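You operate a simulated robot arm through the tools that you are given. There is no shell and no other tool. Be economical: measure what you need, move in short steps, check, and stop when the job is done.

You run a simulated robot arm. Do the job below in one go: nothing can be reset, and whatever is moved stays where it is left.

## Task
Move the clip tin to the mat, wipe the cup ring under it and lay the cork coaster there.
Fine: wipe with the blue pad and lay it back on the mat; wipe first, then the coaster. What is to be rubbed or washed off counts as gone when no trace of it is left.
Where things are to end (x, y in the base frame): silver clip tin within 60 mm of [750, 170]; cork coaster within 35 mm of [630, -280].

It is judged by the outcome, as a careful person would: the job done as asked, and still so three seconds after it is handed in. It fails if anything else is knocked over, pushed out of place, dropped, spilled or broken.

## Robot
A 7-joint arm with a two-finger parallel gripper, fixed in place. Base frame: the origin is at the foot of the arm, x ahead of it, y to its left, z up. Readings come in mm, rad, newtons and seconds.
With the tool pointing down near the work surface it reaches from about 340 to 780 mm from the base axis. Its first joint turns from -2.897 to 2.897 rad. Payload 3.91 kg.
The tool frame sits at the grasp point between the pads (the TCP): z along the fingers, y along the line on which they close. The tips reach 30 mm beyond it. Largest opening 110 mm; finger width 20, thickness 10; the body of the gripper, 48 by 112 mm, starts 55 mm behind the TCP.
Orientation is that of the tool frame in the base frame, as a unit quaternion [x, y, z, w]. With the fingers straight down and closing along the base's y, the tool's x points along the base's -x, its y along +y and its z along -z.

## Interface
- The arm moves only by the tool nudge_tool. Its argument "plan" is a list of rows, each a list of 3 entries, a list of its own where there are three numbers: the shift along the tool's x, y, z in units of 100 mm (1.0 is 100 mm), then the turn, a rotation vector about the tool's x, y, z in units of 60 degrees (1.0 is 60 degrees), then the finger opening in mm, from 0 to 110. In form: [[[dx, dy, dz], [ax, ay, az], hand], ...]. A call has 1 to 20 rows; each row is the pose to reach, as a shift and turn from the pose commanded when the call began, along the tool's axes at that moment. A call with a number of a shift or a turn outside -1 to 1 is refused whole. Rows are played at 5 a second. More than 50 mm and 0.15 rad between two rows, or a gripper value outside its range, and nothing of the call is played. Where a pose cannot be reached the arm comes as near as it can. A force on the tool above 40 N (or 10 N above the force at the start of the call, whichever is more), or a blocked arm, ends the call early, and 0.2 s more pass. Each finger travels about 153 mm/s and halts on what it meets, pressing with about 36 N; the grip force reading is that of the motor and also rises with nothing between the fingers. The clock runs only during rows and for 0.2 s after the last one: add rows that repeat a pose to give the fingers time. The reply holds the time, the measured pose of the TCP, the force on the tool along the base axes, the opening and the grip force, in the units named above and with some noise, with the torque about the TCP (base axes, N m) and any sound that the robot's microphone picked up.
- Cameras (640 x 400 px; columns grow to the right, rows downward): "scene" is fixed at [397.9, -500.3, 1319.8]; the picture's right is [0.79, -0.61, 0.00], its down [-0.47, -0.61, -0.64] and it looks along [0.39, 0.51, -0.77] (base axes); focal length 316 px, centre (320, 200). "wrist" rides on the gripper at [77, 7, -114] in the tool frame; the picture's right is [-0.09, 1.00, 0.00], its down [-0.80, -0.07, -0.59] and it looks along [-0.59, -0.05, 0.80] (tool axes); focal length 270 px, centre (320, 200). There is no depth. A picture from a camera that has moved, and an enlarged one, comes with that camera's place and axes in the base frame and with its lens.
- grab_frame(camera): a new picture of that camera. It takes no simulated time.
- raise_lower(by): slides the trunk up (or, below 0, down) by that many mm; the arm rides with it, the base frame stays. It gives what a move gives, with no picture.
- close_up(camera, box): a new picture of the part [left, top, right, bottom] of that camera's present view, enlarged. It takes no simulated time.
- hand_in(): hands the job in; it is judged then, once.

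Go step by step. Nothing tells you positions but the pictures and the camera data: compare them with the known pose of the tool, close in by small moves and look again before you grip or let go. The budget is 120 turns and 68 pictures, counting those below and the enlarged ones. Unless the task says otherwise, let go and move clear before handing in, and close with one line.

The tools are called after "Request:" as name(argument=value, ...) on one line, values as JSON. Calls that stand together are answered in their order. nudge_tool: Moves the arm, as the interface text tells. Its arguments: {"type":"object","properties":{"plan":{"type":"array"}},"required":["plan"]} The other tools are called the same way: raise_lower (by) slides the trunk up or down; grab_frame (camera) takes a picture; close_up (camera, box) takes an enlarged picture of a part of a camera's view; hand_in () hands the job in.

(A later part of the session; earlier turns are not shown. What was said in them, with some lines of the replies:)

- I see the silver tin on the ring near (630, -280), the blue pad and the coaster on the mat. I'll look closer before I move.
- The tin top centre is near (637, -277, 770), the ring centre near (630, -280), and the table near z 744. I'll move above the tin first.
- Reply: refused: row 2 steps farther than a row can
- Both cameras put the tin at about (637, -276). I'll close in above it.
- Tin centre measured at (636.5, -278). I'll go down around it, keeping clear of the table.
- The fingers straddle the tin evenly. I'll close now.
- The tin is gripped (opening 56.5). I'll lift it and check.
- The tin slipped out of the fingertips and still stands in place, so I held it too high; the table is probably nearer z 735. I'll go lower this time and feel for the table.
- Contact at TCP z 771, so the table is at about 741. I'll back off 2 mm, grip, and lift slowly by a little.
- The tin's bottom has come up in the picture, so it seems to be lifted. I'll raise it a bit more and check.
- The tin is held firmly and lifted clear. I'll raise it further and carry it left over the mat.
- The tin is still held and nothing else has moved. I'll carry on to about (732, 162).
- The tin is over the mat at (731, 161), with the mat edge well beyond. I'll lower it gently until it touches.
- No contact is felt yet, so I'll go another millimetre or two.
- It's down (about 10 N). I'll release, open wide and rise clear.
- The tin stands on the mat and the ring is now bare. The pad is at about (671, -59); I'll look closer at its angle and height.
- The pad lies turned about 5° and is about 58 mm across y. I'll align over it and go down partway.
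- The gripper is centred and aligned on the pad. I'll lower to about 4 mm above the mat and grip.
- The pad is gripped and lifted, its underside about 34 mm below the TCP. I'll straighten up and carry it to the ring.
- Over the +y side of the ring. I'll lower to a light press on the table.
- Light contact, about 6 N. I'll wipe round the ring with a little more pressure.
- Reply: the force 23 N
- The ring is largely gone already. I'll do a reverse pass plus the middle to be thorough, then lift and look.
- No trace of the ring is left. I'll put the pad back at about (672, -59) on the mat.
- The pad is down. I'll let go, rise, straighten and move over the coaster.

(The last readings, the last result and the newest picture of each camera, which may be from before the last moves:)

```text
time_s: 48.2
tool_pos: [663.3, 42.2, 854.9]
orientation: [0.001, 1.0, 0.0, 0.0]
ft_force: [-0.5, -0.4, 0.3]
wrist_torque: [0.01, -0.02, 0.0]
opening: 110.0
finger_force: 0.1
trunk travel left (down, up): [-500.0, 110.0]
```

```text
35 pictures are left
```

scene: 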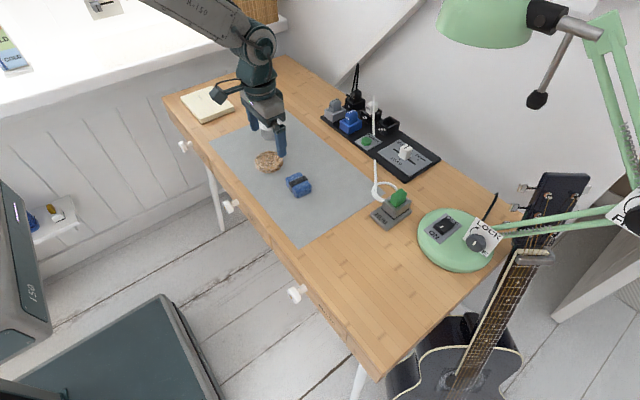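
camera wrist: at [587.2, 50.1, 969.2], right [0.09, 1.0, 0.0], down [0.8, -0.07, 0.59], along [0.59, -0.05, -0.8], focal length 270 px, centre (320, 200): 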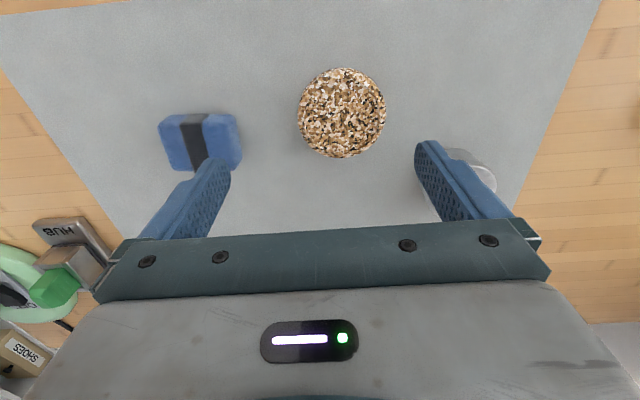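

The coaster is at about (662, 62), some 72 mm across. I'll lower over it in steps.

Request:
nudge_tool(plan=[[[0, 0.2, 0.1], [0, 0, 0], 110], [[0.01, 0.2, 0.4], [0, 0, 0], 110], [[0.01, 0.2, 0.7], [0, 0, 0], 110], [[0.01, 0.2, 0.75], [0, 0, 0], 110], [[0.01, 0.2, 0.75], [0, 0, 0], 110]])

Request:
grab_frame(camera="wrist")

Request:
close_up(camera="scene", box=[220, 120, 316, 180])

```text
time_s: 49.4
tool_pos: [663.7, 60.8, 779.1]
orientation: [0.0, 1.0, 0.001, 0.0]
ft_force: [0.4, 0.5, 0.0]
wrist_torque: [0.0, -0.02, -0.01]
opening: 110.1
finger_force: 0.0
trunk travel left (down, up): [-500.0, 110.0]
```

```text
34 pictures are left
camera wrist: at [586.2, 68.6, 893.4], right [0.09, 1.0, 0.0], down [0.8, -0.07, 0.59], along [0.59, -0.05, -0.8], focal length 270 px, centre (320, 200)
```

wrist: 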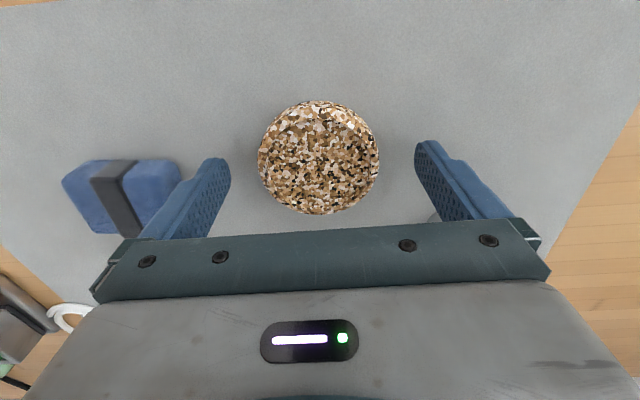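

```text
6.67 times, centred on (268, 150) of scene
camera zoom: at [397.9, -500.3, 1319.8], right [0.79, -0.61, 0.0], down [-0.47, -0.61, -0.64], along [0.39, 0.51, -0.77], focal length 2107 px, centre (667, 533)
```

zoom: 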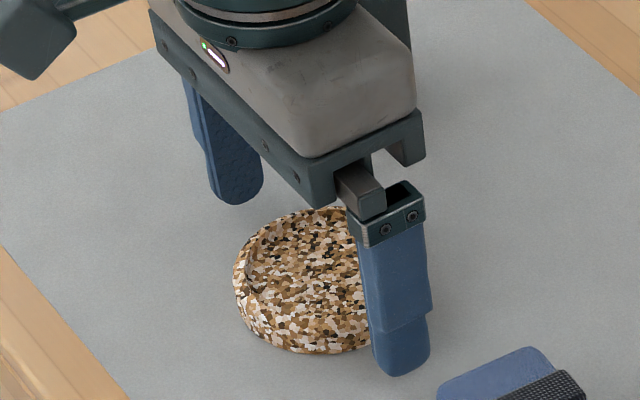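

Nearly centred. I'll shift x by -3 mm, lower to just above the mat, and grip.

Request:
nudge_tool(plan=[[[0.03, 0.01, 0.04], [0, 0, 0], 110], [[0.03, 0.01, 0.065], [0, 0, 0], 110], [[0.03, 0.01, 0.065], [0, 0, 0], 95], [[0.03, 0.01, 0.065], [0, 0, 0], 80], [[0.03, 0.01, 0.065], [0, 0, 0], 70], [[0.03, 0.01, 0.065], [0, 0, 0], 50], [[0.03, 0.01, 0.065], [0, 0, 0], 40], [[0.03, 0.01, 0.065], [0, 0, 0], 40]])

Request:
nudge_tool(plan=[[[0, 0, -0.03], [0, 0, 0], 40], [[0, 0, -0.06], [0, 0, 0], 40], [[0, 0, -0.1], [0, 0, 0], 40], [[0, 0, -0.15], [0, 0, 0], 40]])

Request:
close_up(camera="scene", box=[220, 120, 316, 180])

```text
time_s: 51.2
tool_pos: [659.7, 61.9, 773.0]
orientation: [0.0, 1.0, 0.0, 0.0]
ft_force: [0.0, 0.6, 0.0]
wrist_torque: [-0.03, -0.03, -0.01]
opening: 69.2
finger_force: 35.6
trunk travel left (down, up): [-500.0, 110.0]
```

```text
time_s: 52.2
tool_pos: [659.6, 62.5, 787.0]
orientation: [0.0, 1.0, 0.0, -0.001]
ft_force: [-0.1, -0.4, -0.7]
wrist_torque: [0.01, -0.01, -0.02]
opening: 68.8
finger_force: 36.2
trunk travel left (down, up): [-500.0, 110.0]
```

```text
6.67 times, centred on (268, 150) of scene
camera zoom: at [397.9, -500.3, 1319.8], right [0.79, -0.61, 0.0], down [-0.47, -0.61, -0.64], along [0.39, 0.51, -0.77], focal length 2107 px, centre (667, 533)
```

zoom: 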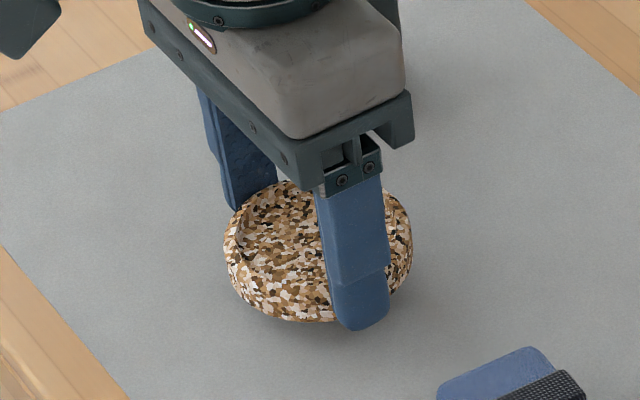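

The coaster is held. I'll lift it higher and carry it over the pad to the ring spot.

Request:
nudge_tool(plan=[[[0, 0, -0.15], [0, 0, 0], 40], [[0, 0, -0.3], [0, 0, 0], 40], [[0, -0.05, -0.45], [0, 0, 0], 40], [[0.02, -0.2, -0.5], [0, 0, 0], 40], [[0.04, -0.4, -0.5], [0, 0, 0], 40], [[0.06, -0.6, -0.5], [0, 0, 0], 40], [[0.08, -0.8, -0.5], [0, 0, 0], 40], [[0.1, -1, -0.5], [0, 0, 0], 40]])

Request:
nudge_tool(plan=[[[0.02, -0.2, 0], [0, 0, 0], 40], [[0.04, -0.4, 0], [0, 0, 0], 40], [[0.06, -0.6, 0], [0, 0, 0], 40], [[0.08, -0.8, 0], [0, 0, 0], 40], [[0.1, -1, 0], [0, 0, 0], 40]])

Request:
nudge_tool(plan=[[[0.02, -0.2, 0], [0, 0, 0], 40], [[0.04, -0.4, 0], [0, 0, 0], 40], [[0.06, -0.6, 0], [0, 0, 0], 40], [[0.08, -0.8, 0], [0, 0, 0], 40], [[0.1, -1, 0], [0, 0, 0], 40]])

Request:
nudge_tool(plan=[[[0, -0.2, 0], [0, 0, 0], 40], [[0, -0.4, 0], [0, 0, 0], 40], [[0, -0.42, 0.15], [0, 0, 0], 40], [[0, -0.42, 0.3], [0, 0, 0], 40], [[0, -0.42, 0.3], [0, 0, 0], 40]])

Request:
close_up(camera="scene", box=[270, 190, 430, 290])

```text
time_s: 54.0
tool_pos: [649.5, -37.5, 838.0]
orientation: [0.0, 1.0, 0.0, 0.0]
ft_force: [0.1, -0.6, -0.1]
wrist_torque: [0.0, 0.02, 0.0]
opening: 68.8
finger_force: 35.6
trunk travel left (down, up): [-500.0, 110.0]
```

```text
time_s: 55.2
tool_pos: [640.4, -138.3, 836.9]
orientation: [0.0, 1.0, 0.0, 0.0]
ft_force: [0.2, -0.8, 0.2]
wrist_torque: [-0.02, 0.02, 0.0]
opening: 69.0
finger_force: 36.2
trunk travel left (down, up): [-500.0, 110.0]
```

```text
time_s: 56.4
tool_pos: [630.1, -238.8, 836.9]
orientation: [-0.001, 1.0, 0.0, 0.001]
ft_force: [0.1, 1.0, 0.0]
wrist_torque: [0.0, 0.03, 0.02]
opening: 69.2
finger_force: 36.2
trunk travel left (down, up): [-500.0, 110.0]
```

```text
time_s: 57.6
tool_pos: [629.7, -279.3, 806.8]
orientation: [0.0, 1.0, 0.0, 0.0]
ft_force: [-0.2, -0.2, -1.4]
wrist_torque: [0.01, 0.01, -0.01]
opening: 68.9
finger_force: 36.1
trunk travel left (down, up): [-500.0, 110.0]
```

```text
4.00 times, centred on (350, 240) of scene
camera zoom: at [397.9, -500.3, 1319.8], right [0.79, -0.61, 0.0], down [-0.47, -0.61, -0.64], along [0.39, 0.51, -0.77], focal length 1264 px, centre (200, 40)
```

zoom: 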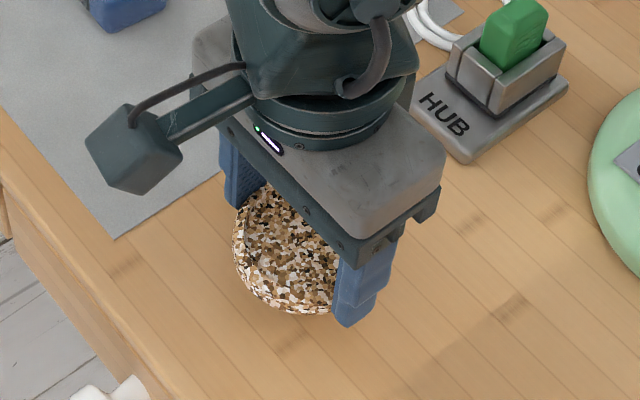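

The coaster is above the spot at (630, -280). I'll lower it in small steps to contact.

Request:
nudge_tool(plan=[[[0, 0, 0.1], [0, 0, 0], 40], [[0, 0, 0.2], [0, 0, 0], 40], [[0, 0, 0.28], [0, 0, 0], 40], [[0, 0, 0.32], [0, 0, 0], 40], [[0, 0, 0.335], [0, 0, 0], 40], [[0, 0, 0.335], [0, 0, 0], 40]])

Request:
nudge_tool(plan=[[[0, 0, 0.01], [0, 0, 0], 40], [[0, 0, 0.015], [0, 0, 0], 40], [[0, 0, 0.015], [0, 0, 0], 40]])

Request:
close_up(camera="scene", box=[310, 210, 390, 260])

```text
time_s: 59.0
tool_pos: [629.6, -280.2, 773.8]
orientation: [0.0, 1.0, 0.001, 0.0]
ft_force: [-0.3, 0.5, 0.3]
wrist_torque: [0.0, 0.0, -0.01]
opening: 69.1
finger_force: 35.9
trunk travel left (down, up): [-500.0, 110.0]
```

```text
time_s: 59.8
tool_pos: [630.1, -279.2, 772.0]
orientation: [0.001, 1.0, 0.0, 0.0]
ft_force: [-1.1, 0.2, 0.7]
wrist_torque: [-0.01, -0.02, 0.0]
opening: 68.9
finger_force: 35.7
trunk travel left (down, up): [-500.0, 110.0]
```

```text
8.00 times, centred on (350, 235) of scene
camera zoom: at [397.9, -500.3, 1319.8], right [0.79, -0.61, 0.0], down [-0.47, -0.61, -0.64], along [0.39, 0.51, -0.77], focal length 2529 px, centre (80, -80)
```

zoom: 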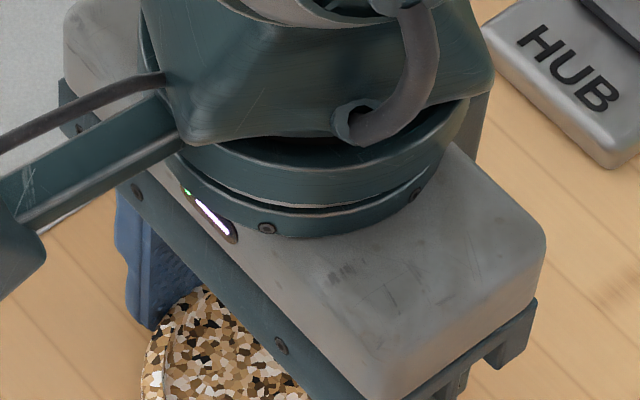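

One more millimetre to make firm contact before release.

Request:
nudge_tool(plan=[[[0, 0, 0.01], [0, 0, 0], 40], [[0, 0, 0.01], [0, 0, 0], 40]])

```text
time_s: 60.4
tool_pos: [628.6, -279.5, 772.0]
orientation: [0.0, 1.0, 0.0, 0.0]
ft_force: [-0.1, -1.4, 4.9]
wrist_torque: [-0.12, 0.07, 0.02]
opening: 68.9
finger_force: 36.0
trunk travel left (down, up): [-500.0, 110.0]
```

The coaster is touching. I'll release, rise, back away and check.

Request:
nudge_tool(plan=[[[0, 0, 0], [0, 0, 0], 72], [[0, 0, 0], [0, 0, 0], 90], [[0, 0, -0.01], [0, 0, 0], 105], [[0, 0, -0.01], [0, 0, 0], 105], [[0, 0, -0.25], [0, 0, 0], 105], [[0, 0, -0.55], [0, 0, 0], 105], [[0, 0, -0.9], [0, 0, 0], 105], [[0, 0, -1], [0, 0, 0], 105]])

Request:
nudge_tool(plan=[[[0.35, 0, -0.3], [0, 0, 0], 105], [[0.7, 0, -0.6], [0, 0, 0], 105], [[1, 0, -0.9], [0, 0, 0], 105], [[1, 0, -0.9], [0, 0, 0], 105]])

Request:
grab_frame(camera="scene")

Request:
grab_frame(camera="wrist")

Request:
close_up(camera="scene", box=[270, 190, 430, 290])

```text
time_s: 62.2
tool_pos: [628.0, -278.9, 872.7]
orientation: [0.0, 1.0, -0.001, 0.0]
ft_force: [0.9, 0.2, 0.3]
wrist_torque: [0.01, 0.0, -0.02]
opening: 105.0
finger_force: 0.1
trunk travel left (down, up): [-500.0, 110.0]
```

```text
time_s: 63.2
tool_pos: [529.1, -279.7, 961.1]
orientation: [0.001, 1.0, 0.0, 0.001]
ft_force: [0.5, -0.2, -0.5]
wrist_torque: [-0.01, 0.01, 0.02]
opening: 105.2
finger_force: 0.0
trunk travel left (down, up): [-500.0, 110.0]
```

```text
29 pictures are left
```

scene: 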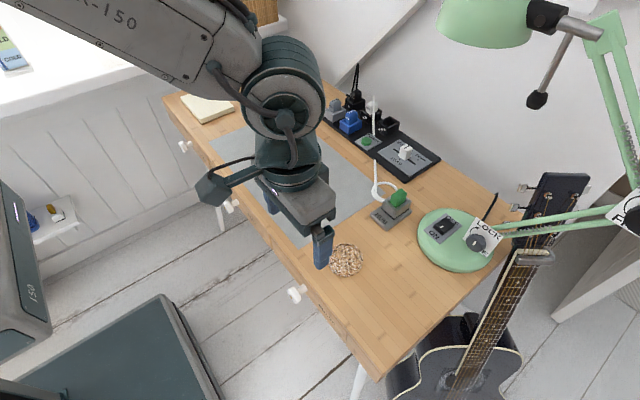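

```text
28 pictures are left
camera wrist: at [452.5, -272.0, 1075.4], right [0.09, 1.0, 0.0], down [0.8, -0.07, 0.59], along [0.59, -0.05, -0.8], focal length 270 px, centre (320, 200)
```

wrist: 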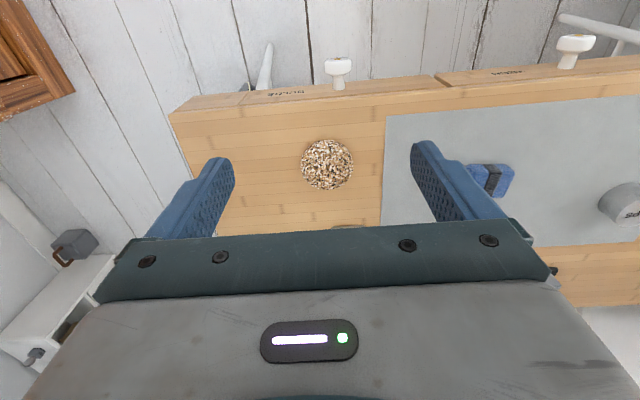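

```text
4.00 times, centred on (350, 240) of scene
camera zoom: at [397.9, -500.3, 1319.8], right [0.79, -0.61, 0.0], down [-0.47, -0.61, -0.64], along [0.39, 0.51, -0.77], focal length 1264 px, centre (200, 40)
```

zoom: 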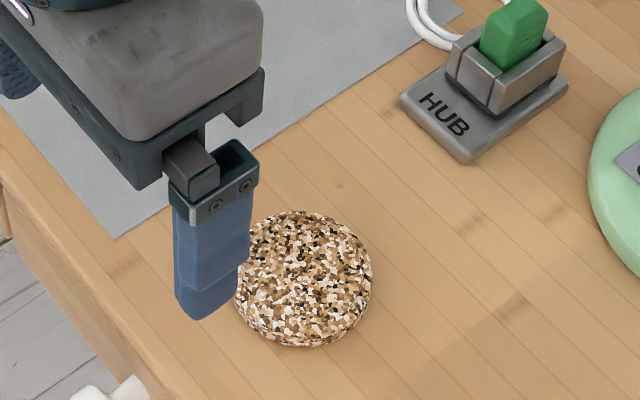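

The coaster lies flat at about (632, -278) where the ring was, the pad and tin rest on the mat, and the arm is clear. I'm handing in.

Request:
hand_in()

```text
The job is handed in.
```

The job is done and handed in: the tin is on the mat at about (731, 161), the cup ring is wiped with no trace left in the pictures, the blue pad is back on the mat, and the cork coaster lies at about (632, -278).
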